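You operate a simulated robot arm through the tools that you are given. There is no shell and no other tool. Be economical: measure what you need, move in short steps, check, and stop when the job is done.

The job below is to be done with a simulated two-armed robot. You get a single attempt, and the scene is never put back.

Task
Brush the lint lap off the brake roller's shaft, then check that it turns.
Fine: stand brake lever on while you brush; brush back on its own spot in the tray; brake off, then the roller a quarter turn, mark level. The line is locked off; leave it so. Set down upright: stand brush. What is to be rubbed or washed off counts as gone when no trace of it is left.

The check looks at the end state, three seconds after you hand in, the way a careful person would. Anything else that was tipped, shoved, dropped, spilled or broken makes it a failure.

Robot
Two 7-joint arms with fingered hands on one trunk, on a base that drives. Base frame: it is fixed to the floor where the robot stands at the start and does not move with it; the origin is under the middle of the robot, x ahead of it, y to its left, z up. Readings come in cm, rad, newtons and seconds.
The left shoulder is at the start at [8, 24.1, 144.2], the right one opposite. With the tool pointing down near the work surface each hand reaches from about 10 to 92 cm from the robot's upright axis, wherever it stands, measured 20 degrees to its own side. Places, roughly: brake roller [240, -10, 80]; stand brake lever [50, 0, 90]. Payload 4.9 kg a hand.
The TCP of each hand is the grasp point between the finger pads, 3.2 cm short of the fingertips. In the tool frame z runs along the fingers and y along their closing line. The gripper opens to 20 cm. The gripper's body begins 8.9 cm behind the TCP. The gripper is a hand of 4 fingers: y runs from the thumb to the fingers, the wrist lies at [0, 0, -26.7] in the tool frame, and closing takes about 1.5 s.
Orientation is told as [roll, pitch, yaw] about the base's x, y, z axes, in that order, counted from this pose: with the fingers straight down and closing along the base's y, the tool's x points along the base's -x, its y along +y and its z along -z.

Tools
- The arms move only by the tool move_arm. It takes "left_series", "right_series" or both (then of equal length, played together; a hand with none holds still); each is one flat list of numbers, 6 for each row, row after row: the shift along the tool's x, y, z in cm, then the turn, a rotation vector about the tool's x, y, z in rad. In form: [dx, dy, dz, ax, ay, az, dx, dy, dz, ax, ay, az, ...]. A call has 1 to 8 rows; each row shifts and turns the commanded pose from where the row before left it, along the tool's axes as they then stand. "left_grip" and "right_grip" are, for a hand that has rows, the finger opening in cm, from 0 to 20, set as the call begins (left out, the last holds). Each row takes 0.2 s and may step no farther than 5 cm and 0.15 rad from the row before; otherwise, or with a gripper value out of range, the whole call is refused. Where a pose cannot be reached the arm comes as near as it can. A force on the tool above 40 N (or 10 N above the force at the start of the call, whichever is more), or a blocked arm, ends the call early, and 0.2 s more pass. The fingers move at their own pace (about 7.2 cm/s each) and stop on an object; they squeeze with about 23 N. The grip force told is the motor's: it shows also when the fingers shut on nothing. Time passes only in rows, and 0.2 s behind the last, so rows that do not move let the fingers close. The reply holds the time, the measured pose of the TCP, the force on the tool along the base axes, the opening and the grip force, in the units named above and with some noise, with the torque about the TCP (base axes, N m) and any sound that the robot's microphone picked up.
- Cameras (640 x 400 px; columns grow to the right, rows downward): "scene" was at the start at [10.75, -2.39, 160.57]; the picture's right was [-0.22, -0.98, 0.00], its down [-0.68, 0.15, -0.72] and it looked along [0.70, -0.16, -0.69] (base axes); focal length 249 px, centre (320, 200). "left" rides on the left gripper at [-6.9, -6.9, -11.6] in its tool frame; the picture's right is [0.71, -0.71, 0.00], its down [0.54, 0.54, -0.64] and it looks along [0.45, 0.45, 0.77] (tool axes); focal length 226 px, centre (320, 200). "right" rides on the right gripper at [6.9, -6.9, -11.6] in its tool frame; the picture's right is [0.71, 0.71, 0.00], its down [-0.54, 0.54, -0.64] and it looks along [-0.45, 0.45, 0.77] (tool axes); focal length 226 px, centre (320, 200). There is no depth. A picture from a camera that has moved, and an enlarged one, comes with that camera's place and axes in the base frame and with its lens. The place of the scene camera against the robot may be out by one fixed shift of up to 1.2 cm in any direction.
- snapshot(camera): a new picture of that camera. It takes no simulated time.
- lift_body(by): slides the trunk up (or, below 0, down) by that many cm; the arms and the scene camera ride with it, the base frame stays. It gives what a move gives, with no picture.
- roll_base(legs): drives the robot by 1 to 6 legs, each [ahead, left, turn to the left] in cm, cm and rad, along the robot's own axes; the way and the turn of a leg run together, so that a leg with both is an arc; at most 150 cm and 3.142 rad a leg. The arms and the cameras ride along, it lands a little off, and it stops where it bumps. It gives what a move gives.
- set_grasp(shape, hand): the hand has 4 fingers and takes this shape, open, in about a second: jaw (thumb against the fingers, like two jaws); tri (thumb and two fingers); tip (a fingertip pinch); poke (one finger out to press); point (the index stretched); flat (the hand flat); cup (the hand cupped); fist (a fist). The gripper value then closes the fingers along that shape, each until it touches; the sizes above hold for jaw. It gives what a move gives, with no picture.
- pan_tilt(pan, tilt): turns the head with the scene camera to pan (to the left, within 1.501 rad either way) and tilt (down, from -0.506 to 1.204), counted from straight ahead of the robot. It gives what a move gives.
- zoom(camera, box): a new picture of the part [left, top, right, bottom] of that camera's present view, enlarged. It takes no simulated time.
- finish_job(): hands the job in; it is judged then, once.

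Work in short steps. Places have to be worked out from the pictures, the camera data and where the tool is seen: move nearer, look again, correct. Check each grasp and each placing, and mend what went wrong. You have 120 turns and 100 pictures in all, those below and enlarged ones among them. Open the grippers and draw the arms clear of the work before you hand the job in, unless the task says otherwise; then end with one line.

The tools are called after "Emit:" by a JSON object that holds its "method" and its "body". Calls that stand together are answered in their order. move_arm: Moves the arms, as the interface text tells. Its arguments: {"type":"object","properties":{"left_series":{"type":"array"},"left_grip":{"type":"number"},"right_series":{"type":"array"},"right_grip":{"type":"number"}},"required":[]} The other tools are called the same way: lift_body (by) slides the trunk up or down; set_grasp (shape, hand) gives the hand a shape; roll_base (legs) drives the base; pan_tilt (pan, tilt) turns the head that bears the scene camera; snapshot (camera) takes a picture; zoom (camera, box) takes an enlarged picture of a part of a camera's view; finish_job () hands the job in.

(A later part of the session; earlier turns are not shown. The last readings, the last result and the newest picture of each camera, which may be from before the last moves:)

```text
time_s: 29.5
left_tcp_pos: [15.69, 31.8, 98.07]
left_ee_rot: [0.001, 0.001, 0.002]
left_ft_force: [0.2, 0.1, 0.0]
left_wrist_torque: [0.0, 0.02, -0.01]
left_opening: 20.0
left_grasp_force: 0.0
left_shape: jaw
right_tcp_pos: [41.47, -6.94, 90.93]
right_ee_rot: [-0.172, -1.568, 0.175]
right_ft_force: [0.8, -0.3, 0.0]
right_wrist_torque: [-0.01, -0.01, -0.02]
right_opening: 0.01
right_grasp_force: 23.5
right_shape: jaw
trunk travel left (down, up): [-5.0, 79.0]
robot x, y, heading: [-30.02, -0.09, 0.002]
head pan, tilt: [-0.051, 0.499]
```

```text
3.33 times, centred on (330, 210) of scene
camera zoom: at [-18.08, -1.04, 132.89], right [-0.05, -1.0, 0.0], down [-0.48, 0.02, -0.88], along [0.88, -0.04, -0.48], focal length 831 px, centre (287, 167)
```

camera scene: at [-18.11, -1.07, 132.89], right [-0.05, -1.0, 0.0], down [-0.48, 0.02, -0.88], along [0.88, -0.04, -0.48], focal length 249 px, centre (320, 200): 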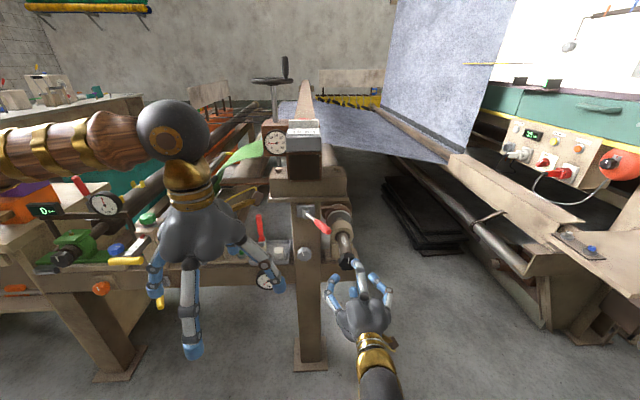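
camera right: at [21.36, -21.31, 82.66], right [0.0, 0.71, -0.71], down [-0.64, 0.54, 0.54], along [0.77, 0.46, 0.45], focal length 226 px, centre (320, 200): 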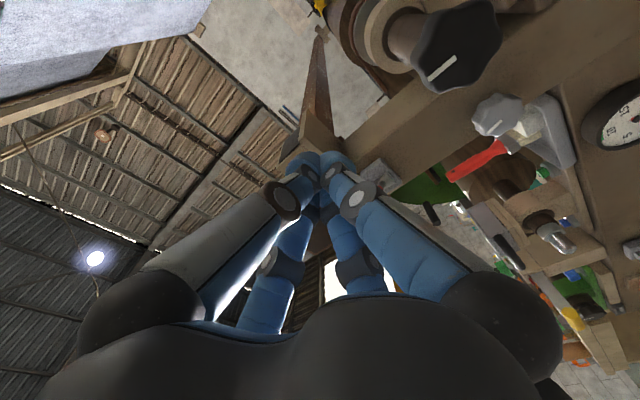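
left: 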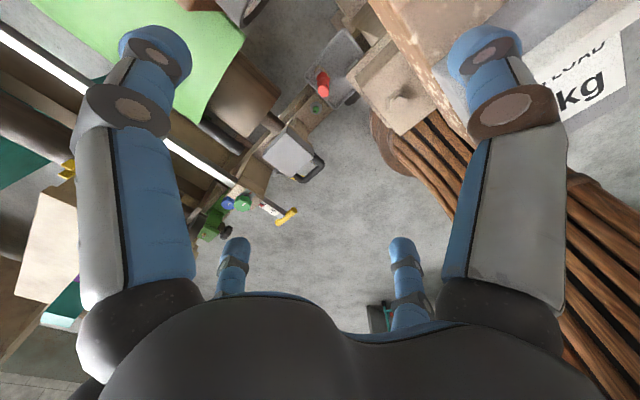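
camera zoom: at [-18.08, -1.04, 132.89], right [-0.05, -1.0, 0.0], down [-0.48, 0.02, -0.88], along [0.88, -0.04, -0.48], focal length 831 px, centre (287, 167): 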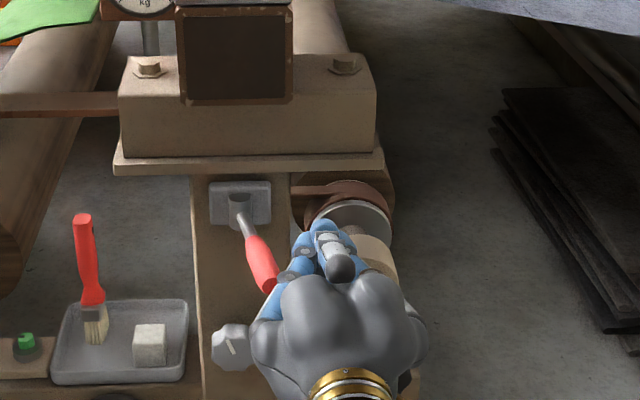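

The lever swings left readily. I keep pushing in small steps to its stop.

Emit:
{"method": "move_arm", "body": {"right_series": [0, 1.2, 0, 0, 0, 0, 0, 1.2, 0, 0, 0, 0, 0, 1.2, 0, 0, 0, 0, 0, 1.2, 0, 0, 0, 0, 0, 1.2, 0, 0, 0, 0]}}

Emit:
{"method": "zoom", "body": {"camera": "scene", "box": [250, 150, 410, 270]}}

```text
time_s: 30.7
left_tcp_pos: [15.74, 31.78, 98.0]
left_ee_rot: [0.001, 0.0, 0.0]
left_ft_force: [0.0, -0.5, -0.8]
left_wrist_torque: [-0.01, -0.02, -0.02]
left_opening: 19.97
left_grasp_force: 0.1
left_shape: jaw
right_tcp_pos: [41.59, -0.84, 90.86]
right_ee_rot: [-0.014, -1.567, 0.017]
right_ft_force: [1.4, -0.1, 0.0]
right_wrist_torque: [-0.01, -0.05, -0.01]
right_opening: 0.01
right_grasp_force: 22.5
right_shape: jaw
trunk travel left (down, up): [-5.0, 79.0]
robot x, y, heading: [-29.84, -0.52, 0.004]
head pan, tilt: [-0.051, 0.499]
```

```text
3.33 times, centred on (330, 210) of scene
camera zoom: at [-18.08, -1.03, 132.89], right [-0.05, -1.0, 0.0], down [-0.48, 0.02, -0.88], along [0.88, -0.04, -0.48], focal length 831 px, centre (287, 167)
```

zoom: 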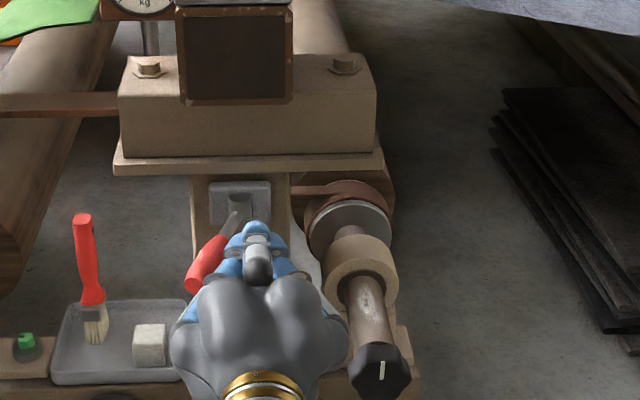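

Lever is now left of centre, still free. Continue gently.

Emit:
{"method": "move_arm", "body": {"right_series": [0, 1.0, 0, 0, 0, 0, 0, 1.0, 0, 0, 0, 0, 0, 1.0, 0, 0, 0, 0]}}

Emit:
{"method": "zoom", "body": {"camera": "scene", "box": [250, 150, 410, 270]}}

```text
time_s: 31.5
left_tcp_pos: [15.71, 31.46, 98.14]
left_ee_rot: [0.001, -0.001, 0.0]
left_ft_force: [0.4, -0.2, -0.2]
left_wrist_torque: [0.01, 0.01, 0.01]
left_opening: 19.98
left_grasp_force: 0.1
left_shape: jaw
right_tcp_pos: [41.6, 1.72, 90.92]
right_ee_rot: [0.731, -1.568, -0.735]
right_ft_force: [-2.6, -13.4, -0.1]
right_wrist_torque: [-0.04, -0.01, -0.34]
right_opening: 0.0
right_grasp_force: 23.0
right_shape: jaw
trunk travel left (down, up): [-5.0, 79.0]
robot x, y, heading: [-29.92, 0.14, -0.002]
head pan, tilt: [-0.051, 0.499]
```

```text
3.33 times, centred on (330, 210) of scene
camera zoom: at [-18.1, -1.31, 132.89], right [-0.05, -1.0, 0.0], down [-0.48, 0.03, -0.88], along [0.88, -0.04, -0.48], focal length 831 px, centre (287, 167)
```

zoom: 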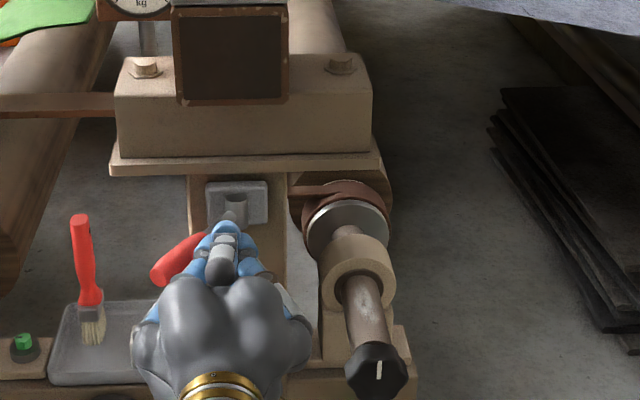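

Stop felt (13 N) with the lever far left: presumably on. I back off, return to the knob and confirm it holds.

Emit:
{"method": "move_arm", "body": {"right_series": [0, -2, 0, 0, 0, 0, 0, -1, -4, 0, 0, 0, 0, -2, -4, 0, 0, 0, 2.0, -3.5, 0, 0, 0, 0, 3, -3, 0, 0, 0, 0, 4, -3, 0, 0, 0, 0, 4.7, 0, 0, 0, 0, 0, 0, 0, 0, 0, 0, 0], "right_grip": 8}}

Emit:
{"method": "zoom", "body": {"camera": "scene", "box": [250, 150, 410, 270]}}

Emit:
{"method": "snapshot", "body": {"camera": "right"}}

```text
time_s: 33.3
left_tcp_pos: [15.75, 31.74, 98.07]
left_ee_rot: [0.0, 0.0, 0.001]
left_ft_force: [-0.3, 0.0, -0.1]
left_wrist_torque: [0.02, 0.02, 0.01]
left_opening: 19.99
left_grasp_force: 0.1
left_shape: jaw
right_tcp_pos: [33.54, -12.43, 77.26]
right_ee_rot: [0.197, -1.568, -0.198]
right_ft_force: [-0.6, 0.0, 0.6]
right_wrist_torque: [-0.03, 0.01, -0.01]
right_opening: 7.99
right_grasp_force: 0.0
right_shape: jaw
trunk travel left (down, up): [-5.0, 79.0]
robot x, y, heading: [-29.71, 0.26, 0.001]
head pan, tilt: [-0.051, 0.499]
```

```text
3.33 times, centred on (330, 210) of scene
camera zoom: at [-18.08, -1.07, 132.89], right [-0.05, -1.0, 0.0], down [-0.48, 0.02, -0.88], along [0.88, -0.04, -0.48], focal length 831 px, centre (287, 167)
```

zoom: 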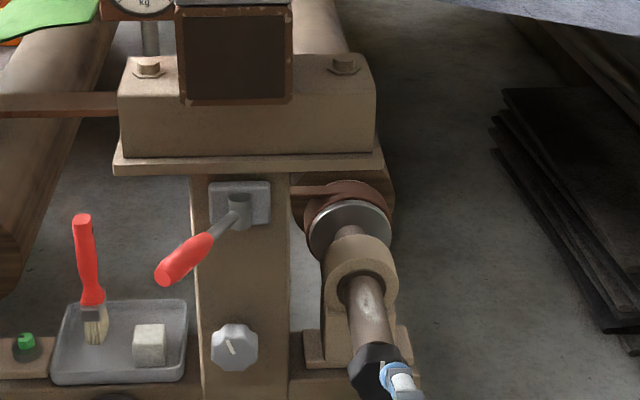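

```text
60 pictures are left
camera right: at [21.8, -19.24, 70.34], right [0.0, 0.71, -0.71], down [-0.64, 0.54, 0.54], along [0.77, 0.46, 0.45], focal length 226 px, centre (320, 200)
```

right: 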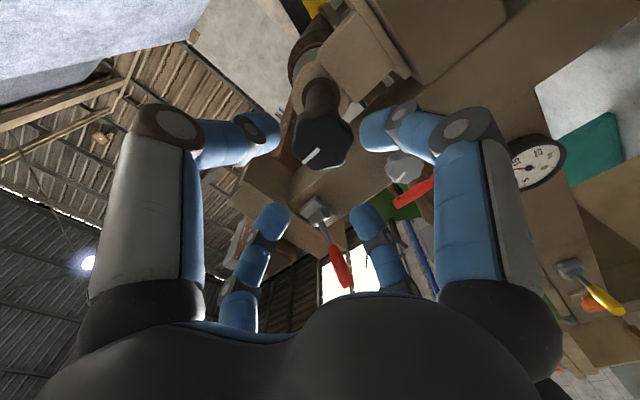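

Lever sits mirrored on the left. Now test the knob.

Emit:
{"method": "move_arm", "body": {"right_series": [0, -0.3, 3, 0, 0, 0, 0, 0, 3, 0, 0, 0, 0, 0, 2.5, 0, 0, 0]}}

Emit:
{"method": "move_arm", "body": {"right_series": [0, 0, 0, 0, 0, 0, 0, 0, 0, 0, 0, 0, 0, 0, 0, 0, 0, 0, 0, 0, 0, 0, 0, 0, 0, 0, 0, 0, 0, 0.07, 0, 0, 0, 0, 0, 0.07, 0, 0, 0, 0, 0, 0.07, 0, 0, 0, 0, 0, 0], "right_grip": 3}}

Emit:
{"method": "zoom", "body": {"camera": "scene", "box": [300, 190, 400, 290]}}

```text
time_s: 34.1
left_tcp_pos: [15.76, 31.85, 98.02]
left_ee_rot: [-0.001, 0.0, 0.002]
left_ft_force: [-0.5, 0.5, -0.7]
left_wrist_torque: [-0.03, -0.04, 0.02]
left_opening: 19.98
left_grasp_force: 0.0
left_shape: jaw
right_tcp_pos: [42.17, -12.82, 77.24]
right_ee_rot: [-0.014, -1.566, 0.014]
right_ft_force: [1.1, 0.5, -1.3]
right_wrist_torque: [0.01, -0.04, 0.01]
right_opening: 7.97
right_grasp_force: 0.1
right_shape: jaw
trunk travel left (down, up): [-5.0, 79.0]
robot x, y, heading: [-29.93, 0.02, -0.001]
head pan, tilt: [-0.051, 0.499]
```

```text
time_s: 35.7
left_tcp_pos: [15.9, 31.73, 97.91]
left_ee_rot: [0.002, 0.001, 0.003]
left_ft_force: [0.0, 0.3, 0.1]
left_wrist_torque: [-0.01, -0.03, 0.01]
left_opening: 19.97
left_grasp_force: 0.0
left_shape: jaw
right_tcp_pos: [42.42, -12.73, 77.3]
right_ee_rot: [1.571, -1.388, -1.572]
right_ft_force: [23.9, 1.6, 2.9]
right_wrist_torque: [-0.65, -0.05, -0.13]
right_opening: 4.05
right_grasp_force: 22.8
right_shape: jaw
trunk travel left (down, up): [-5.0, 79.0]
robot x, y, heading: [-29.96, 0.04, 0.001]
head pan, tilt: [-0.051, 0.499]
stopped in row 7 (right hand): the force on the tool passed its limit (the readings are from after the stop); the commanded pose is now the measured one
```

```text
4.00 times, centred on (350, 240) of scene
camera zoom: at [-17.81, -1.03, 132.86], right [-0.05, -1.0, 0.0], down [-0.48, 0.02, -0.88], along [0.88, -0.04, -0.48], focal length 998 px, centre (200, 40)
```

zoom: 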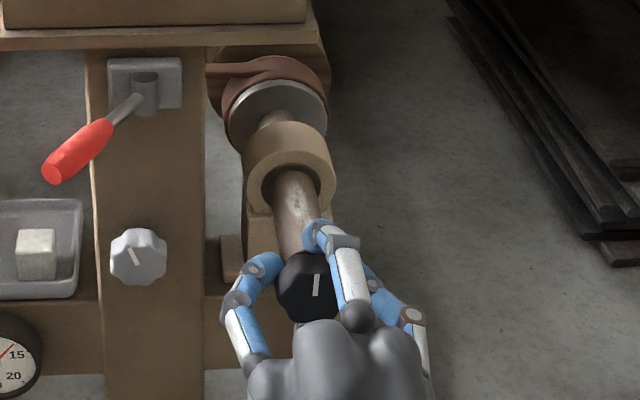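

Mark is still upright; twist a bit more to be sure it holds.

Emit:
{"method": "move_arm", "body": {"right_series": [0, 0, 0, 0, 0, 0.06, 0, 0, 0, 0, 0, 0.06, 0, 0, 0, 0, 0, 0.06]}}

Emit:
{"method": "zoom", "body": {"camera": "scene", "box": [300, 190, 400, 290]}}

```text
time_s: 36.5
left_tcp_pos: [16.01, 31.91, 98.05]
left_ee_rot: [-0.001, 0.001, 0.0]
left_ft_force: [0.1, 0.2, 1.2]
left_wrist_torque: [0.0, -0.03, 0.02]
left_opening: 20.01
left_grasp_force: 0.0
left_shape: jaw
right_tcp_pos: [42.46, -12.82, 77.36]
right_ee_rot: [1.569, -1.207, -1.57]
right_ft_force: [36.4, -3.5, 8.0]
right_wrist_torque: [-1.13, -0.1, -0.21]
right_opening: 4.02
right_grasp_force: 22.4
right_shape: jaw
trunk travel left (down, up): [-5.0, 79.0]
robot x, y, heading: [-29.7, 0.17, 0.001]
head pan, tilt: [-0.051, 0.499]
```

```text
4.00 times, centred on (350, 240) of scene
camera zoom: at [-17.76, -1.06, 132.87], right [-0.05, -1.0, 0.0], down [-0.48, 0.02, -0.88], along [0.88, -0.04, -0.48], focal length 998 px, centre (200, 40)
```

zoom: 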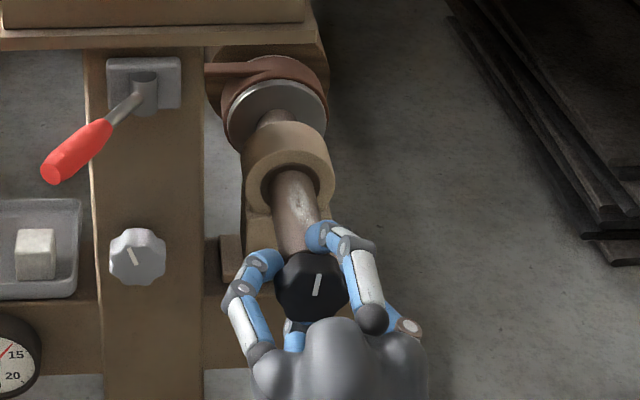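

Resistance is now 1.1 N·m against 0.5 before: the brake is on (left). I untwist and release.

Emit:
{"method": "move_arm", "body": {"right_series": [0, 0, 0, 0, 0, -0.08, 0, 0, 0, 0, 0, -0.08, 0, 0, 0, 0, 0, -0.08, 0, 0, 0, 0, 0, -0.08, 0, 0, 0, 0, 0, -0.08]}}

Emit:
{"method": "zoom", "body": {"camera": "scene", "box": [300, 190, 400, 290]}}

```text
time_s: 37.7
left_tcp_pos: [16.1, 31.71, 97.76]
left_ee_rot: [0.0, 0.004, 0.002]
left_ft_force: [-0.1, 0.0, 0.0]
left_wrist_torque: [-0.04, 0.02, -0.03]
left_opening: 19.97
left_grasp_force: 0.0
left_shape: jaw
right_tcp_pos: [42.41, -12.68, 76.98]
right_ee_rot: [-1.417, -1.536, 1.419]
right_ft_force: [34.6, 1.9, -8.0]
right_wrist_torque: [0.87, 0.05, -0.04]
right_opening: 3.99
right_grasp_force: 23.2
right_shape: jaw
trunk travel left (down, up): [-5.0, 79.0]
robot x, y, heading: [-29.89, 0.28, 0.007]
head pan, tilt: [-0.051, 0.499]
```

```text
4.00 times, centred on (350, 240) of scene
camera zoom: at [-17.63, -1.06, 132.83], right [-0.05, -1.0, 0.0], down [-0.48, 0.02, -0.88], along [0.88, -0.04, -0.48], focal length 998 px, centre (200, 40)
```

zoom: 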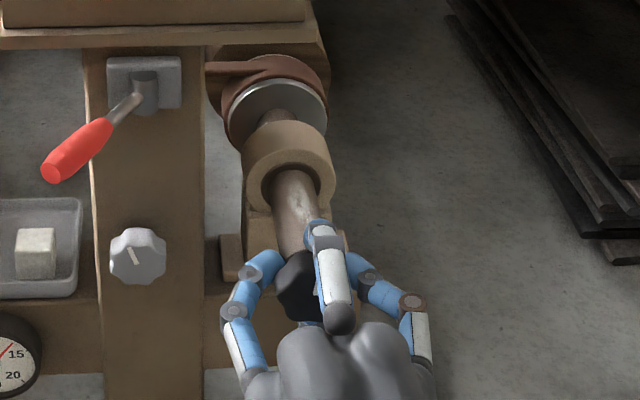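

Turned back. I release and park the right hand to the right, while the left hand pitches 45° forward.

Emit:
{"method": "move_arm", "body": {"right_series": [0, 0, 0, 0, 0, 0.02, 0, 0, 0, 0, 0, 0.02, 0, 0, -3, 0, 0, 0, 0, 0, -4, 0, 0, 0, 0, 0, -4, 0, 0, 0, 0, -4.5, 0, 0, 0, 0, 0, -4.5, 0, 0, 0, 0, 0, -4.5, 0, 0, 0, 0], "right_grip": 8, "left_series": [0, 0, 0, 0, -0.15, 0, 0, 0, 0, 0, -0.15, 0, 0, 0, 0, 0, -0.15, 0, 0, 0, 0, 0, -0.15, 0, 0, 0, 0, 0, -0.15, 0, 0, 0, 0, 0, -0.035, 0, 0, 0, 0, 0, 0, 0, 0, 0, 0, 0, 0, 0], "left_grip": 9}}

Emit:
{"method": "snapshot", "body": {"camera": "left"}}

Emit:
{"method": "zoom", "body": {"camera": "scene", "box": [200, 150, 400, 300]}}

```text
time_s: 39.5
left_tcp_pos: [22.06, 34.01, 102.84]
left_ee_rot: [0.0, -0.782, 0.001]
left_ft_force: [0.9, -1.0, 0.1]
left_wrist_torque: [0.01, 0.0, -0.02]
left_opening: 9.03
left_grasp_force: 0.0
left_shape: jaw
left hand out of reach, approached as far as the arm can: row 4, 5, 6
right_tcp_pos: [31.15, -26.31, 77.19]
right_ee_rot: [1.725, -1.563, -1.723]
right_ft_force: [0.0, -0.4, 0.1]
right_wrist_torque: [-0.02, -0.02, 0.03]
right_opening: 7.99
right_grasp_force: 0.0
right_shape: jaw
trunk travel left (down, up): [-5.0, 79.0]
robot x, y, heading: [-29.66, 0.14, 0.002]
head pan, tilt: [-0.051, 0.499]
```

```text
56 pictures are left
camera left: at [18.8, 27.12, 115.93], right [-0.5, -0.71, -0.5], down [-0.84, 0.54, 0.07], along [0.22, 0.45, -0.86], focal length 226 px, centre (320, 200)
```

left: 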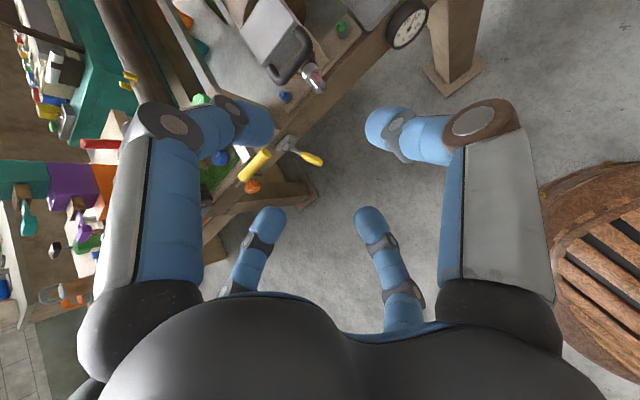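

```text
2.67 times, centred on (300, 225) of scene
camera zoom: at [-18.03, -1.15, 132.89], right [-0.05, -1.0, 0.0], down [-0.48, 0.02, -0.88], along [0.88, -0.04, -0.48], focal length 665 px, centre (373, 133)
```

zoom: 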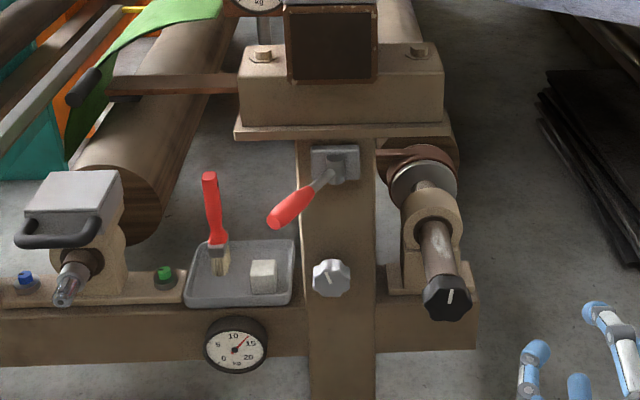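

Brush: handle top ≈[63, 18, 82], bristles ≈[61, 18, 66.6]. I move the left hand to a point above and in front of it.

Emit:
{"method": "move_arm", "body": {"left_series": [-1.34, -1.98, 2.72, 0, 0, 0, -1.34, -1.98, 2.72, 0, 0, 0, -1.34, -1.98, 2.72, 0, 0, 0, -1.34, -1.98, 2.72, 0, 0, 0, -1.34, -1.98, 2.72, 0, 0, 0, -1.34, -1.98, 2.72, 0, 0, 0, -1.34, -1.98, 2.72, 0, 0, 0, -1.34, -1.98, 2.72, 0, 0, 0]}}

Emit:
{"method": "snapshot", "body": {"camera": "left"}}

Emit:
{"method": "zoom", "body": {"camera": "scene", "box": [200, 130, 400, 280]}}

```text
time_s: 41.3
left_tcp_pos: [45.2, 18.18, 95.01]
left_ee_rot: [0.001, -0.784, 0.001]
left_ft_force: [-0.4, 0.7, -0.3]
left_wrist_torque: [0.01, 0.01, 0.03]
left_opening: 9.04
left_grasp_force: 0.1
left_shape: jaw
right_tcp_pos: [31.13, -26.24, 77.22]
right_ee_rot: [1.529, -1.565, -1.529]
right_ft_force: [0.2, 0.0, -0.3]
right_wrist_torque: [0.02, -0.02, 0.03]
right_opening: 7.99
right_grasp_force: 0.0
right_shape: jaw
trunk travel left (down, up): [-5.0, 79.0]
robot x, y, heading: [-29.72, -0.21, -0.001]
head pan, tilt: [-0.051, 0.499]
```

```text
54 pictures are left
camera left: at [41.9, 11.33, 108.1], right [-0.5, -0.71, -0.5], down [-0.84, 0.54, 0.07], along [0.22, 0.46, -0.86], focal length 226 px, centre (320, 200)
```

left: 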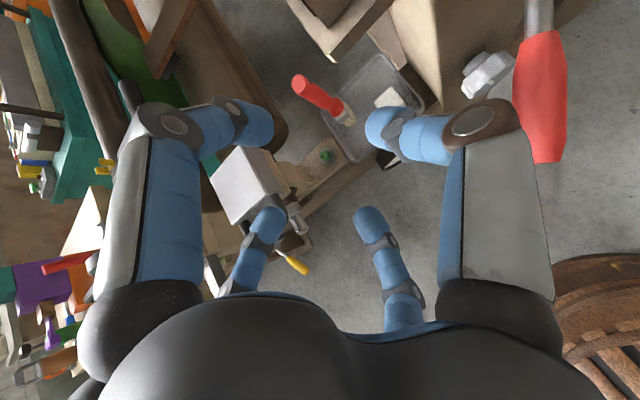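

```text
2.67 times, centred on (300, 205) of scene
camera zoom: at [-17.94, -1.15, 132.88], right [-0.05, -1.0, 0.0], down [-0.48, 0.02, -0.88], along [0.88, -0.04, -0.48], focal length 665 px, centre (373, 187)
```

zoom: 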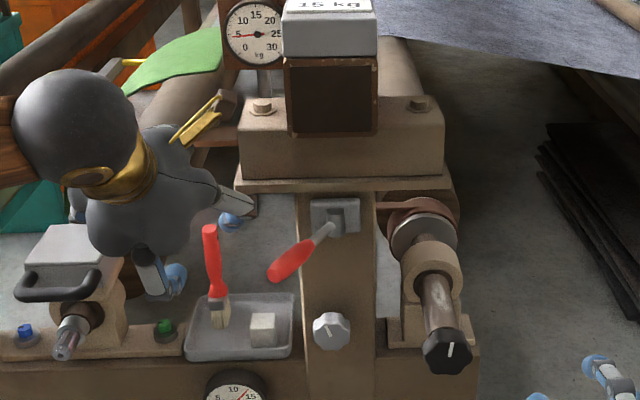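

Left-camera fix agrees: handle ≈[63, 18.2] at z 78–82. I advance along the finger direction, stopping about 8 cm short.

Emit:
{"method": "move_arm", "body": {"left_series": [-0.25, 0, 4, 0, 0, 0, -0.25, 0, 4, 0, 0, 0, -0.25, 0, 4, 0, 0, 0, -0.2, 0.1, 4, 0, 0, 0]}}

Emit:
{"method": "snapshot", "body": {"camera": "left"}}

Emit:
{"method": "zoom", "body": {"camera": "scene", "box": [200, 150, 320, 250]}}

```text
time_s: 42.3
left_tcp_pos: [57.21, 18.37, 84.33]
left_ee_rot: [0.0, -0.783, 0.003]
left_ft_force: [0.2, 0.5, 0.1]
left_wrist_torque: [-0.01, 0.01, 0.0]
left_opening: 9.04
left_grasp_force: 0.1
left_shape: jaw
right_tcp_pos: [31.33, -26.18, 77.24]
right_ee_rot: [1.539, -1.566, -1.539]
right_ft_force: [0.4, -0.9, -0.1]
right_wrist_torque: [-0.02, 0.03, -0.01]
right_opening: 7.98
right_grasp_force: 0.0
right_shape: jaw
trunk travel left (down, up): [-5.0, 79.0]
robot x, y, heading: [-29.5, -0.08, 0.003]
head pan, tilt: [-0.051, 0.499]
```

```text
52 pictures are left
camera left: at [53.88, 11.45, 97.38], right [-0.5, -0.71, -0.5], down [-0.84, 0.54, 0.07], along [0.22, 0.45, -0.86], focal length 226 px, centre (320, 200)
```

left: 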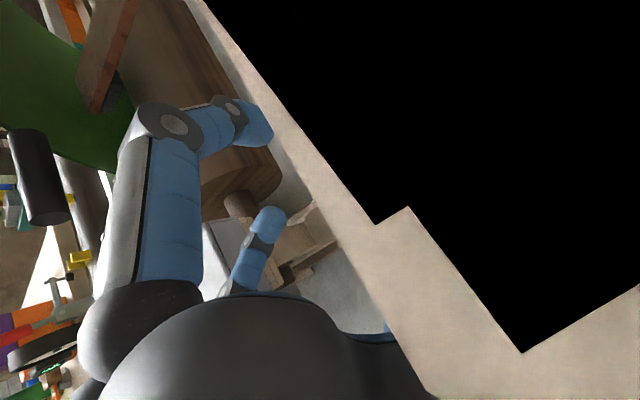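

```text
4.00 times, centred on (260, 200) of scene
camera zoom: at [-17.94, -1.06, 132.88], right [-0.05, -1.0, 0.0], down [-0.48, 0.02, -0.88], along [0.88, -0.04, -0.48], focal length 998 px, centre (560, 200)
```

zoom: 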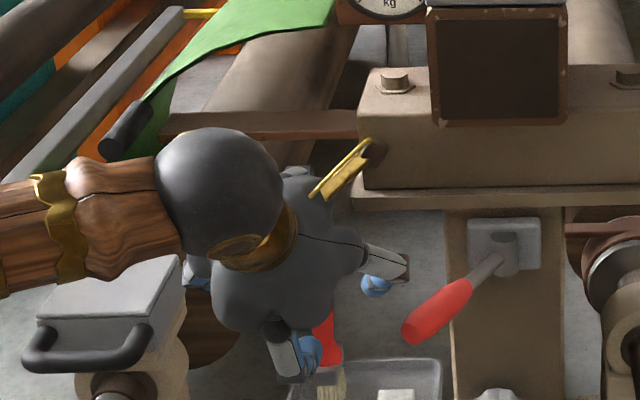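

The wrist camera mount is too close to the beam box at this tilt. I back off and flatten the hand to about 75° so it passes beneath the plate.

Emit:
{"method": "move_arm", "body": {"left_series": [0, 0, -4, 0, 0, 0, 0, 0, -4, 0, 0, 0, 0, 0, 0, 0, -0.13, 0, 0, 0, 0, 0, -0.13, 0, 0, 0, 0, 0, -0.13, 0, 0, 0, 0, 0, -0.13, 0]}}

Emit:
{"method": "snapshot", "body": {"camera": "left"}}

```text
time_s: 43.7
left_tcp_pos: [51.41, 18.22, 90.01]
left_ee_rot: [0.0, -1.243, 0.0]
left_ft_force: [-0.2, 0.2, 1.1]
left_wrist_torque: [-0.01, 0.0, 0.01]
left_opening: 9.04
left_grasp_force: 0.0
left_shape: jaw
left hand out of reach, approached as far as the arm can: row 6
right_tcp_pos: [31.04, -26.34, 77.32]
right_ee_rot: [1.843, -1.564, -1.843]
right_ft_force: [-1.4, -1.1, 0.2]
right_wrist_torque: [-0.01, 0.03, 0.03]
right_opening: 7.98
right_grasp_force: 0.0
right_shape: jaw
trunk travel left (down, up): [-5.0, 79.0]
robot x, y, heading: [-29.57, -0.3, 0.012]
head pan, tilt: [-0.051, 0.499]
```

```text
50 pictures are left
camera left: at [42.55, 11.32, 100.36], right [-0.23, -0.71, -0.67], down [-0.78, 0.54, -0.3], along [0.58, 0.46, -0.68], focal length 226 px, centre (320, 200)
```

left: 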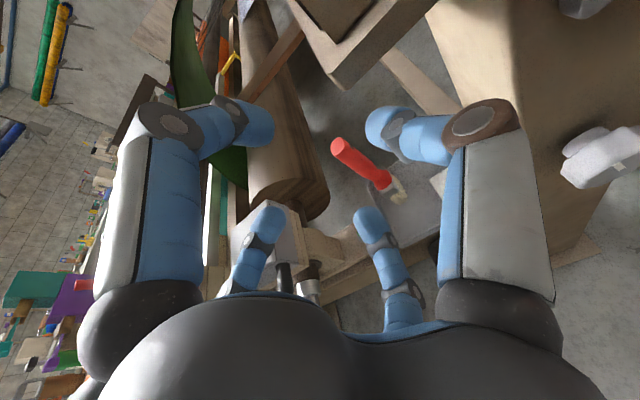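

Handle confirmed at ≈[63, 18.6]. Lower first, then advance most of the way.

Emit:
{"method": "move_arm", "body": {"left_series": [3.6, 0.1, 0, 0, 0, 0, 3.55, 0.1, 0, 0, 0, 0, 0, 0.1, 3.5, 0, 0, 0, 0, 0, 3.5, 0, 0, 0, 0, 0, 3, 0, 0, 0]}}

Emit:
{"method": "snapshot", "body": {"camera": "left"}}

Emit:
{"method": "zoom", "body": {"camera": "scene", "box": [200, 150, 320, 250]}}

```text
time_s: 44.9
left_tcp_pos: [61.18, 19.6, 87.56]
left_ee_rot: [-0.001, -1.236, 0.002]
left_ft_force: [-0.3, 0.3, 0.4]
left_wrist_torque: [0.02, 0.03, 0.03]
left_opening: 9.0
left_grasp_force: 0.0
left_shape: jaw
left hand out of reach, approached as far as the arm can: row 1, 2, 4, 5
right_tcp_pos: [31.2, -26.29, 77.2]
right_ee_rot: [1.558, -1.565, -1.557]
right_ft_force: [-0.2, 0.9, -0.7]
right_wrist_torque: [0.0, 0.0, 0.0]
right_opening: 7.98
right_grasp_force: 0.1
right_shape: jaw
trunk travel left (down, up): [-5.0, 79.0]
robot x, y, heading: [-29.88, -0.16, -0.001]
head pan, tilt: [-0.051, 0.499]
```

```text
49 pictures are left
camera left: at [52.52, 12.52, 97.94], right [-0.23, -0.71, -0.67], down [-0.79, 0.54, -0.3], along [0.57, 0.46, -0.68], focal length 226 px, centre (320, 200)
```

left: 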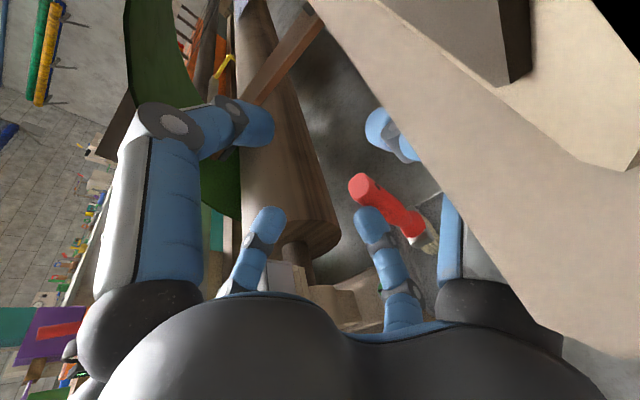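

```text
4.00 times, centred on (260, 200) of scene
camera zoom: at [-17.95, -1.06, 132.88], right [-0.05, -1.0, 0.0], down [-0.48, 0.02, -0.88], along [0.88, -0.04, -0.48], focal length 998 px, centre (560, 200)
```

zoom: 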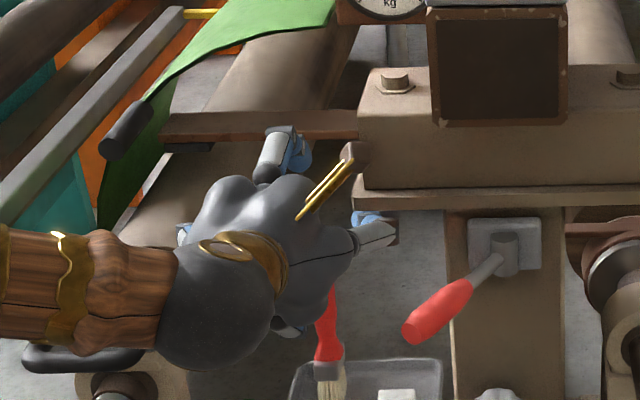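

The arm can't flatten further down here. I'll go back to 45° but yawed to the right, so the mount stays clear of the plate: retreat, re-pitch, then yaw −0.6.

Emit:
{"method": "move_arm", "body": {"left_series": [0, 0, -4, 0, 0, 0, 0, 0, -4, 0, 0, 0, 0, 0, -3, 0, 0, 0, 0, 0, 0, 0, 0.15, 0, 0, 0, 0, 0, 0.15, 0, 0, 0, 0, 0, 0.15, 0]}}

Emit:
{"method": "move_arm", "body": {"left_series": [0, 0, 0, 0.105, 0, 0.105, 0, 0, 0, 0.105, 0, 0.105, 0, 0, 0, 0.105, 0, 0.105, 0, 0, 0, 0.105, 0, 0.105]}}

Emit:
{"method": "snapshot", "body": {"camera": "left"}}

```text
time_s: 46.3
left_tcp_pos: [50.69, 19.27, 91.21]
left_ee_rot: [-0.002, -0.787, 0.002]
left_ft_force: [0.4, -0.7, 0.1]
left_wrist_torque: [0.0, 0.01, -0.03]
left_opening: 9.01
left_grasp_force: 0.1
left_shape: jaw
right_tcp_pos: [31.12, -26.2, 77.14]
right_ee_rot: [1.631, -1.565, -1.633]
right_ft_force: [-0.3, 0.2, 0.1]
right_wrist_torque: [0.01, -0.01, 0.0]
right_opening: 7.98
right_grasp_force: 0.0
right_shape: jaw
trunk travel left (down, up): [-5.0, 79.0]
robot x, y, heading: [-30.11, -0.15, 0.0]
head pan, tilt: [-0.051, 0.499]
```

```text
time_s: 47.3
left_tcp_pos: [50.77, 19.37, 91.18]
left_ee_rot: [0.001, -0.789, -0.595]
left_ft_force: [0.6, 0.1, 0.1]
left_wrist_torque: [0.0, 0.04, 0.03]
left_opening: 9.0
left_grasp_force: 0.0
left_shape: jaw
right_tcp_pos: [31.11, -26.16, 77.26]
right_ee_rot: [1.645, -1.565, -1.646]
right_ft_force: [0.0, -0.8, 0.0]
right_wrist_torque: [-0.01, 0.03, 0.0]
right_opening: 7.97
right_grasp_force: 0.0
right_shape: jaw
trunk travel left (down, up): [-5.0, 79.0]
robot x, y, heading: [-29.65, -0.15, 0.006]
head pan, tilt: [-0.051, 0.499]
```

```text
47 pictures are left
camera left: at [44.06, 15.55, 104.29], right [-0.81, -0.31, -0.5], down [-0.39, 0.92, 0.07], along [0.44, 0.25, -0.86], focal length 226 px, centre (320, 200)
```

left: 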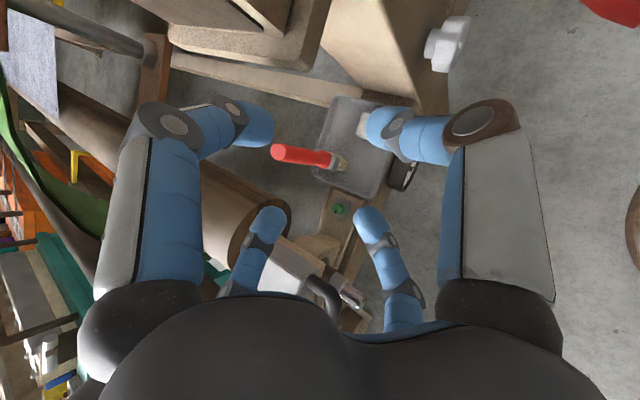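

With yaw the handle reads x 61–63.4, y ≈18.5. Space to the left is limited by the clamp head, so I position above the brush top with 7 cm opening and then descend around it.

Emit:
{"method": "move_arm", "body": {"left_series": [-1.03, 1.44, 2.5, 0, 0, 0, -1.03, 1.44, 2.5, 0, 0, 0, -1.03, 1.44, 2.5, 0, 0, 0, -1.03, 1.44, 2.5, 0, 0, 0], "left_grip": 7}}

Emit:
{"method": "snapshot", "body": {"camera": "left"}}

Emit:
{"method": "zoom", "body": {"camera": "scene", "box": [200, 150, 320, 250]}}

```text
time_s: 48.3
left_tcp_pos: [62.25, 18.69, 87.16]
left_ee_rot: [0.003, -0.791, -0.595]
left_ft_force: [-0.8, 0.6, 0.6]
left_wrist_torque: [-0.01, 0.06, -0.03]
left_opening: 7.04
left_grasp_force: 0.1
left_shape: jaw
right_tcp_pos: [31.31, -26.17, 77.29]
right_ee_rot: [1.551, -1.567, -1.551]
right_ft_force: [0.1, -0.5, 0.5]
right_wrist_torque: [-0.02, -0.01, 0.02]
right_opening: 8.0
right_grasp_force: 0.1
right_shape: jaw
trunk travel left (down, up): [-5.0, 79.0]
robot x, y, heading: [-29.88, -0.06, 0.004]
head pan, tilt: [-0.051, 0.499]
```

```text
46 pictures are left
camera left: at [55.61, 14.8, 100.22], right [-0.81, -0.31, -0.5], down [-0.39, 0.92, 0.07], along [0.44, 0.25, -0.86], focal length 226 px, centre (320, 200)
```

left: 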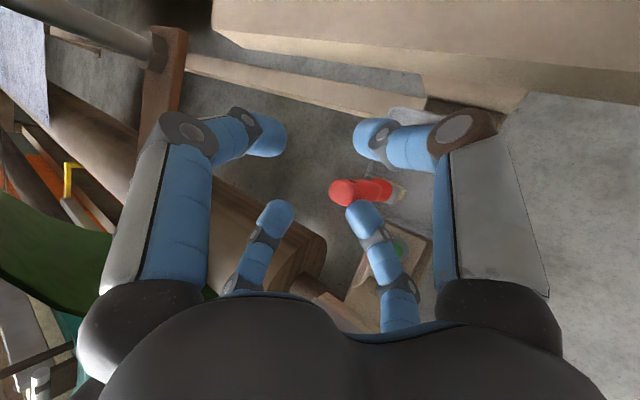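

```text
4.00 times, centred on (260, 200) of scene
camera zoom: at [-17.95, -1.1, 132.88], right [-0.05, -1.0, 0.0], down [-0.48, 0.02, -0.88], along [0.88, -0.04, -0.48], focal length 998 px, centre (560, 200)
```

zoom: 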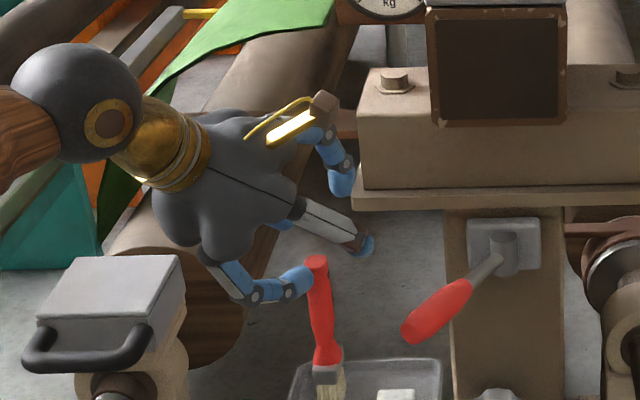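

The hand is really a four‑digit cross claw, so it should be nearly in line with the handle. I steepen it to pitch −0.4 with yaw −1.0 so that it leans left, away from the beam, still above the brush.

Emit:
{"method": "move_arm", "body": {"left_series": [0, 0, 0, 0.052, 0, 0.123, 0, 0, 0, 0.052, 0, 0.123, 0, 0, 0, 0.052, 0, 0.123, 0, 0, 0, 0, 0.13, 0, 0, 0, 0, 0, 0.13, 0, 0, 0, 0, 0, 0.13, 0]}}

Emit:
{"method": "snapshot", "body": {"camera": "left"}}

Emit:
{"method": "zoom", "body": {"camera": "scene", "box": [200, 150, 320, 250]}}

```text
time_s: 49.7
left_tcp_pos: [62.07, 18.52, 87.09]
left_ee_rot: [0.162, -0.363, -1.025]
left_ft_force: [-0.3, -0.3, 0.1]
left_wrist_torque: [0.02, 0.0, 0.02]
left_opening: 7.01
left_grasp_force: 0.0
left_shape: jaw
right_tcp_pos: [31.13, -26.3, 77.16]
right_ee_rot: [1.64, -1.564, -1.642]
right_ft_force: [-0.4, -0.7, 0.0]
right_wrist_torque: [-0.02, -0.03, 0.01]
right_opening: 7.98
right_grasp_force: 0.1
right_shape: jaw
trunk travel left (down, up): [-5.0, 79.0]
robot x, y, heading: [-29.84, -0.2, -0.0]
head pan, tilt: [-0.051, 0.499]
```

```text
44 pictures are left
camera left: at [56.25, 11.65, 99.28], right [-0.92, 0.17, -0.36], down [-0.03, 0.88, 0.48], along [0.39, 0.45, -0.8], focal length 226 px, centre (320, 200)
```

left: 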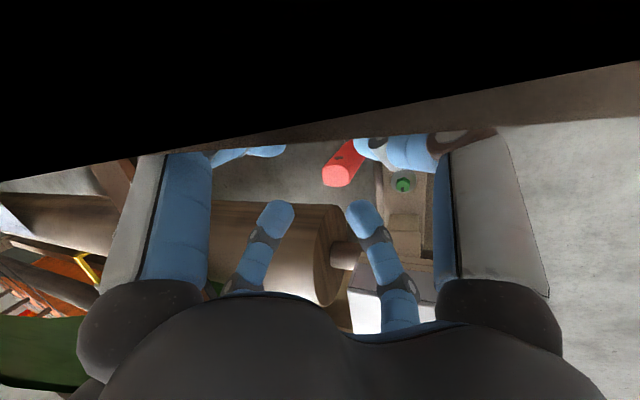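

```text
4.00 times, centred on (260, 200) of scene
camera zoom: at [-18.03, -1.23, 132.88], right [-0.05, -1.0, 0.0], down [-0.48, 0.02, -0.88], along [0.88, -0.04, -0.48], focal length 998 px, centre (560, 200)
```

zoom: 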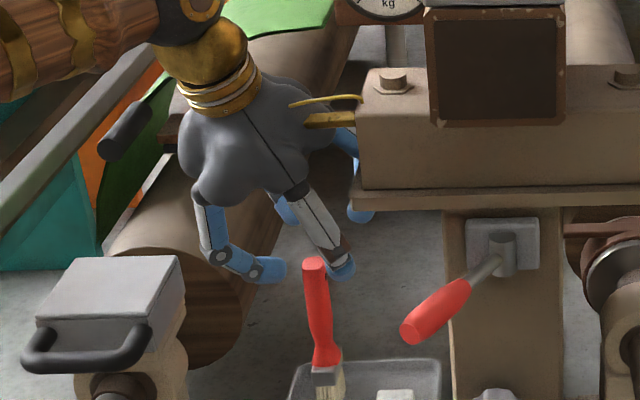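

The mount still grazes the box edge (no force). Turning the hand further about its own axis moves it clear without changing the grasp axis.

Emit:
{"method": "move_arm", "body": {"left_series": [0, 0, 0, 0, 0, 0.15, 0, 0, 0, 0, 0, 0.15, 0, 0, 0, 0, 0, 0.15, 0, 0, 0, 0, 0, 0]}}

Emit:
{"method": "snapshot", "body": {"camera": "left"}}

```text
time_s: 50.7
left_tcp_pos: [62.18, 18.52, 87.21]
left_ee_rot: [0.306, -0.257, -1.485]
left_ft_force: [0.0, 0.9, 0.2]
left_wrist_torque: [-0.03, 0.04, 0.01]
left_opening: 7.05
left_grasp_force: 0.1
left_shape: jaw
right_tcp_pos: [31.11, -26.18, 77.37]
right_ee_rot: [1.677, -1.567, -1.677]
right_ft_force: [-0.8, -0.1, 0.0]
right_wrist_torque: [0.01, -0.01, 0.01]
right_opening: 7.96
right_grasp_force: 0.0
right_shape: jaw
trunk travel left (down, up): [-5.0, 79.0]
robot x, y, heading: [-29.4, 0.11, 0.001]
head pan, tilt: [-0.051, 0.499]
```

```text
42 pictures are left
camera left: at [52.56, 13.4, 97.64], right [-0.73, 0.57, -0.39], down [0.26, 0.75, 0.61], along [0.64, 0.34, -0.69], focal length 226 px, centre (320, 200)
```

left: 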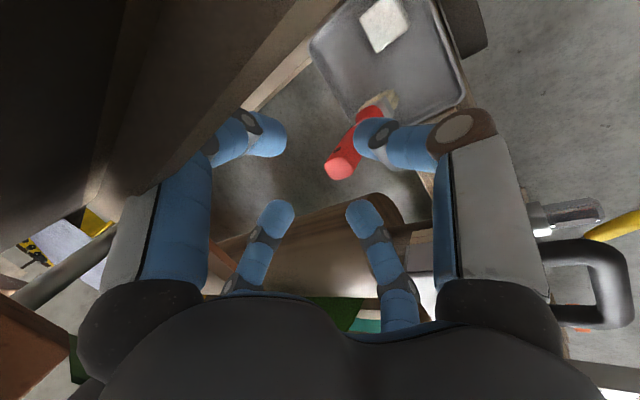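

Camera is clear now; brush top at ≈[62.9, 18.7, 82.3]. I descend straight down around the handle to z≈79.

Emit:
{"method": "move_arm", "body": {"left_series": [0.52, -0.51, 1.92, 0, 0, 0, 0.52, -0.51, 1.92, 0, 0, 0, 0.52, -0.51, 1.92, 0, 0, 0, 0.52, -0.51, 1.92, 0, 0, 0]}}

Emit:
{"method": "snapshot", "body": {"camera": "left"}}

Emit:
{"method": "zoom", "body": {"camera": "scene", "box": [200, 150, 320, 250]}}

```text
time_s: 51.7
left_tcp_pos: [62.56, 18.57, 78.81]
left_ee_rot: [0.304, -0.256, -1.487]
left_ft_force: [-0.1, -0.1, -0.3]
left_wrist_torque: [0.01, -0.01, -0.02]
left_opening: 7.03
left_grasp_force: 0.0
left_shape: jaw
right_tcp_pos: [31.19, -26.12, 77.3]
right_ee_rot: [1.607, -1.566, -1.606]
right_ft_force: [0.3, -0.4, 1.2]
right_wrist_torque: [0.04, 0.0, 0.01]
right_opening: 8.0
right_grasp_force: 0.0
right_shape: jaw
trunk travel left (down, up): [-5.0, 79.0]
robot x, y, heading: [-29.93, -0.03, 0.006]
head pan, tilt: [-0.051, 0.499]
```

```text
41 pictures are left
camera left: at [53.0, 13.44, 89.32], right [-0.73, 0.57, -0.39], down [0.26, 0.75, 0.61], along [0.64, 0.34, -0.69], focal length 226 px, centre (320, 200)
```

left: 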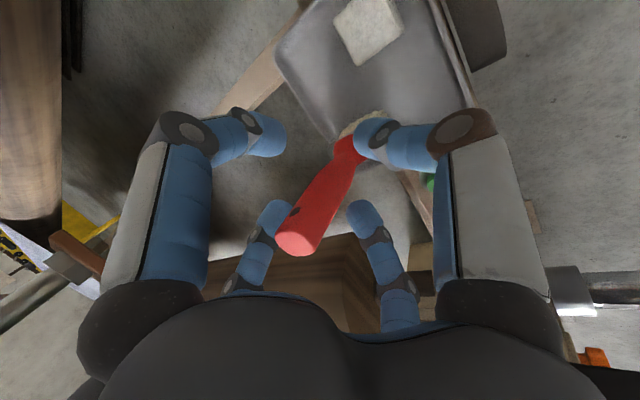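

```text
4.00 times, centred on (260, 200) of scene
camera zoom: at [-17.99, -1.05, 132.89], right [-0.05, -1.0, 0.0], down [-0.48, 0.02, -0.88], along [0.88, -0.04, -0.48], focal length 998 px, centre (560, 200)
```

zoom: 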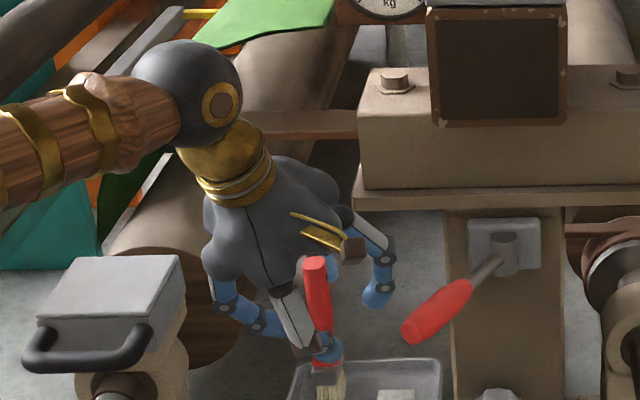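

The handle lies centred but slanted against the hand. I rotate the hand about the grasp point to line up with the handle before closing.

Emit:
{"method": "move_arm", "body": {"left_series": [0, 0, 0, 0.119, 0.017, 0, 0, 0, 0, 0.119, 0.017, 0, 0, 0, 0, 0.119, 0.017, 0, 0, 0, 0, 0.119, 0.017, 0]}}

Emit:
{"method": "snapshot", "body": {"camera": "left"}}

Emit:
{"method": "zoom", "body": {"camera": "scene", "box": [200, 150, 320, 250]}}

```text
time_s: 52.7
left_tcp_pos: [60.62, 18.45, 79.08]
left_ee_rot: [-0.164, -0.19, -1.48]
left_ft_force: [-0.5, 2.0, 0.2]
left_wrist_torque: [-0.08, -0.04, 0.0]
left_opening: 7.03
left_grasp_force: 0.0
left_shape: jaw
left hand out of reach, approached as far as the arm can: row 4
right_tcp_pos: [31.07, -26.26, 77.09]
right_ee_rot: [1.583, -1.562, -1.583]
right_ft_force: [0.0, -0.7, -0.2]
right_wrist_torque: [0.0, -0.01, 0.06]
right_opening: 7.98
right_grasp_force: 0.0
right_shape: jaw
trunk travel left (down, up): [-5.0, 79.0]
robot x, y, heading: [-29.99, -0.17, 0.002]
head pan, tilt: [-0.051, 0.499]
```

```text
39 pictures are left
camera left: at [56.16, 13.67, 92.71], right [-0.76, 0.65, -0.02], down [0.58, 0.69, 0.43], along [0.3, 0.32, -0.9], focal length 226 px, centre (320, 200)
```

left: 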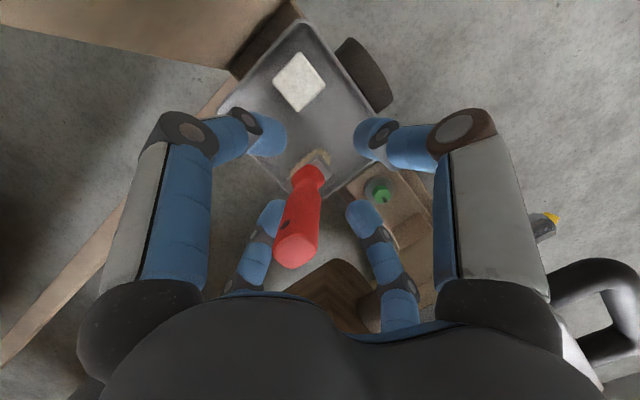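

```text
4.00 times, centred on (260, 200) of scene
camera zoom: at [-18.01, -1.37, 132.88], right [-0.05, -1.0, 0.0], down [-0.48, 0.03, -0.88], along [0.88, -0.04, -0.48], focal length 998 px, centre (560, 200)
```

zoom: 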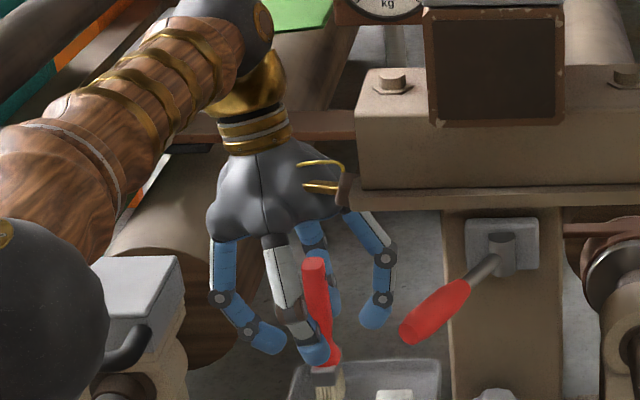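

Aligned now, but the arm is at its reach limit 2 cm short in x. A 2 cm base roll forward will bring the open claw onto the handle.

Emit:
{"method": "roll_base", "body": {"legs": [[2.0, 0, 0]]}}

Emit:
{"method": "snapshot", "body": {"camera": "left"}}

```text
time_s: 53.5
left_tcp_pos: [62.71, 18.59, 78.87]
left_ee_rot: [-0.162, -0.193, -1.479]
left_ft_force: [-0.1, -0.2, 0.3]
left_wrist_torque: [0.0, 0.01, -0.02]
left_opening: 7.01
left_grasp_force: 0.1
left_shape: jaw
right_tcp_pos: [33.1, -26.18, 77.3]
right_ee_rot: [1.529, -1.565, -1.53]
right_ft_force: [0.3, 0.2, -0.6]
right_wrist_torque: [0.0, -0.03, 0.02]
right_opening: 7.99
right_grasp_force: 0.1
right_shape: jaw
trunk travel left (down, up): [-5.0, 79.0]
robot x, y, heading: [-27.94, 0.29, -0.001]
head pan, tilt: [-0.051, 0.499]
```

```text
37 pictures are left
camera left: at [58.18, 13.77, 92.6], right [-0.76, 0.65, -0.02], down [0.58, 0.69, 0.43], along [0.3, 0.32, -0.9], focal length 226 px, centre (320, 200)
```

left: 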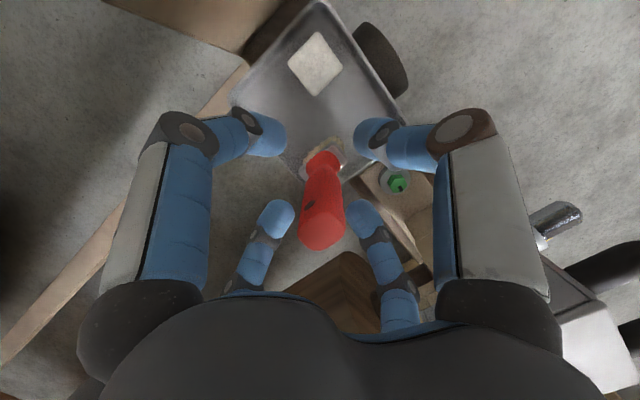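

Handle is centred and in line. Close.

Emit:
{"method": "move_arm", "body": {"left_series": [0, 0, 0, 0, 0, 0, 0, 0, 0, 0, 0, 0, 0, 0, 0, 0, 0, 0, 0, 0, 0, 0, 0, 0, 0, 0, 0, 0, 0, 0, 0, 0, 0, 0, 0, 0], "left_grip": 1}}

Emit:
{"method": "snapshot", "body": {"camera": "left"}}

```text
time_s: 54.9
left_tcp_pos: [62.66, 18.7, 78.84]
left_ee_rot: [-0.161, -0.193, -1.478]
left_ft_force: [0.0, -0.4, -0.4]
left_wrist_torque: [0.0, -0.07, -0.01]
left_opening: 1.81
left_grasp_force: 22.8
left_shape: jaw
right_tcp_pos: [33.17, -26.22, 77.35]
right_ee_rot: [1.647, -1.566, -1.647]
right_ft_force: [-0.5, 0.0, 0.1]
right_wrist_torque: [0.02, 0.02, -0.02]
right_opening: 8.0
right_grasp_force: 0.1
right_shape: jaw
trunk travel left (down, up): [-5.0, 79.0]
robot x, y, heading: [-27.91, -0.28, 0.002]
head pan, tilt: [-0.051, 0.499]
```

```text
36 pictures are left
camera left: at [58.13, 13.78, 92.65], right [-0.76, 0.65, -0.02], down [0.58, 0.69, 0.43], along [0.3, 0.32, -0.9], focal length 226 px, centre (320, 200)
```

left: 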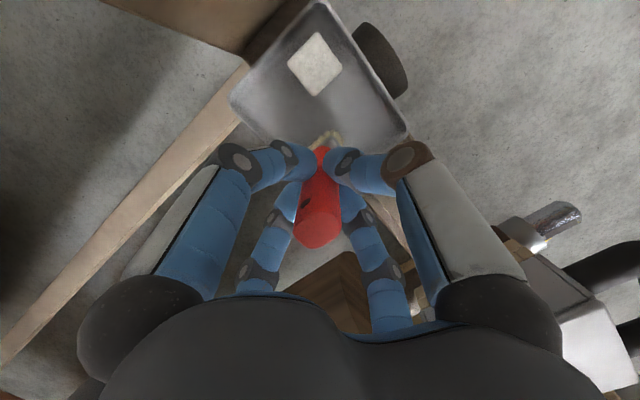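

Firm hold (1.8 cm). Lint spans x≈48–54 on the shaft top, partly under the plate, so I'll brush with the brush tilted bristles‑forward. First lift straight up out of the tray.

Emit:
{"method": "move_arm", "body": {"left_series": [-0.37, -0.32, -1.94, 0, 0, 0, -0.65, -0.56, -3.39, 0, 0, 0, -0.65, -0.56, -3.39, 0, 0, 0, -0.65, -0.56, -3.39, 0, 0, 0]}}

Emit:
{"method": "zoom", "body": {"camera": "scene", "box": [180, 110, 340, 250]}}

```text
time_s: 55.9
left_tcp_pos: [61.26, 18.69, 91.33]
left_ee_rot: [-0.16, -0.192, -1.479]
left_ft_force: [-0.1, 0.0, -2.4]
left_wrist_torque: [-0.02, 0.0, 0.01]
left_opening: 1.8
left_grasp_force: 23.0
left_shape: jaw
left hand out of reach, approached as far as the arm can: row 2, 4
right_tcp_pos: [32.99, -26.22, 77.34]
right_ee_rot: [1.819, -1.566, -1.821]
right_ft_force: [0.5, -0.1, -0.2]
right_wrist_torque: [-0.01, 0.02, 0.0]
right_opening: 8.0
right_grasp_force: 0.0
right_shape: jaw
trunk travel left (down, up): [-5.0, 79.0]
robot x, y, heading: [-27.82, 0.25, 0.004]
head pan, tilt: [-0.051, 0.499]
```

```text
2.86 times, centred on (260, 180) of scene
camera zoom: at [-16.17, -0.95, 132.89], right [-0.05, -1.0, 0.0], down [-0.48, 0.02, -0.88], along [0.88, -0.04, -0.48], focal length 712 px, centre (491, 257)
```

zoom: 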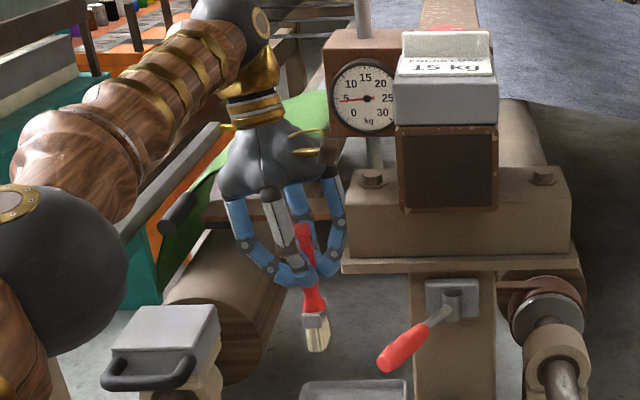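

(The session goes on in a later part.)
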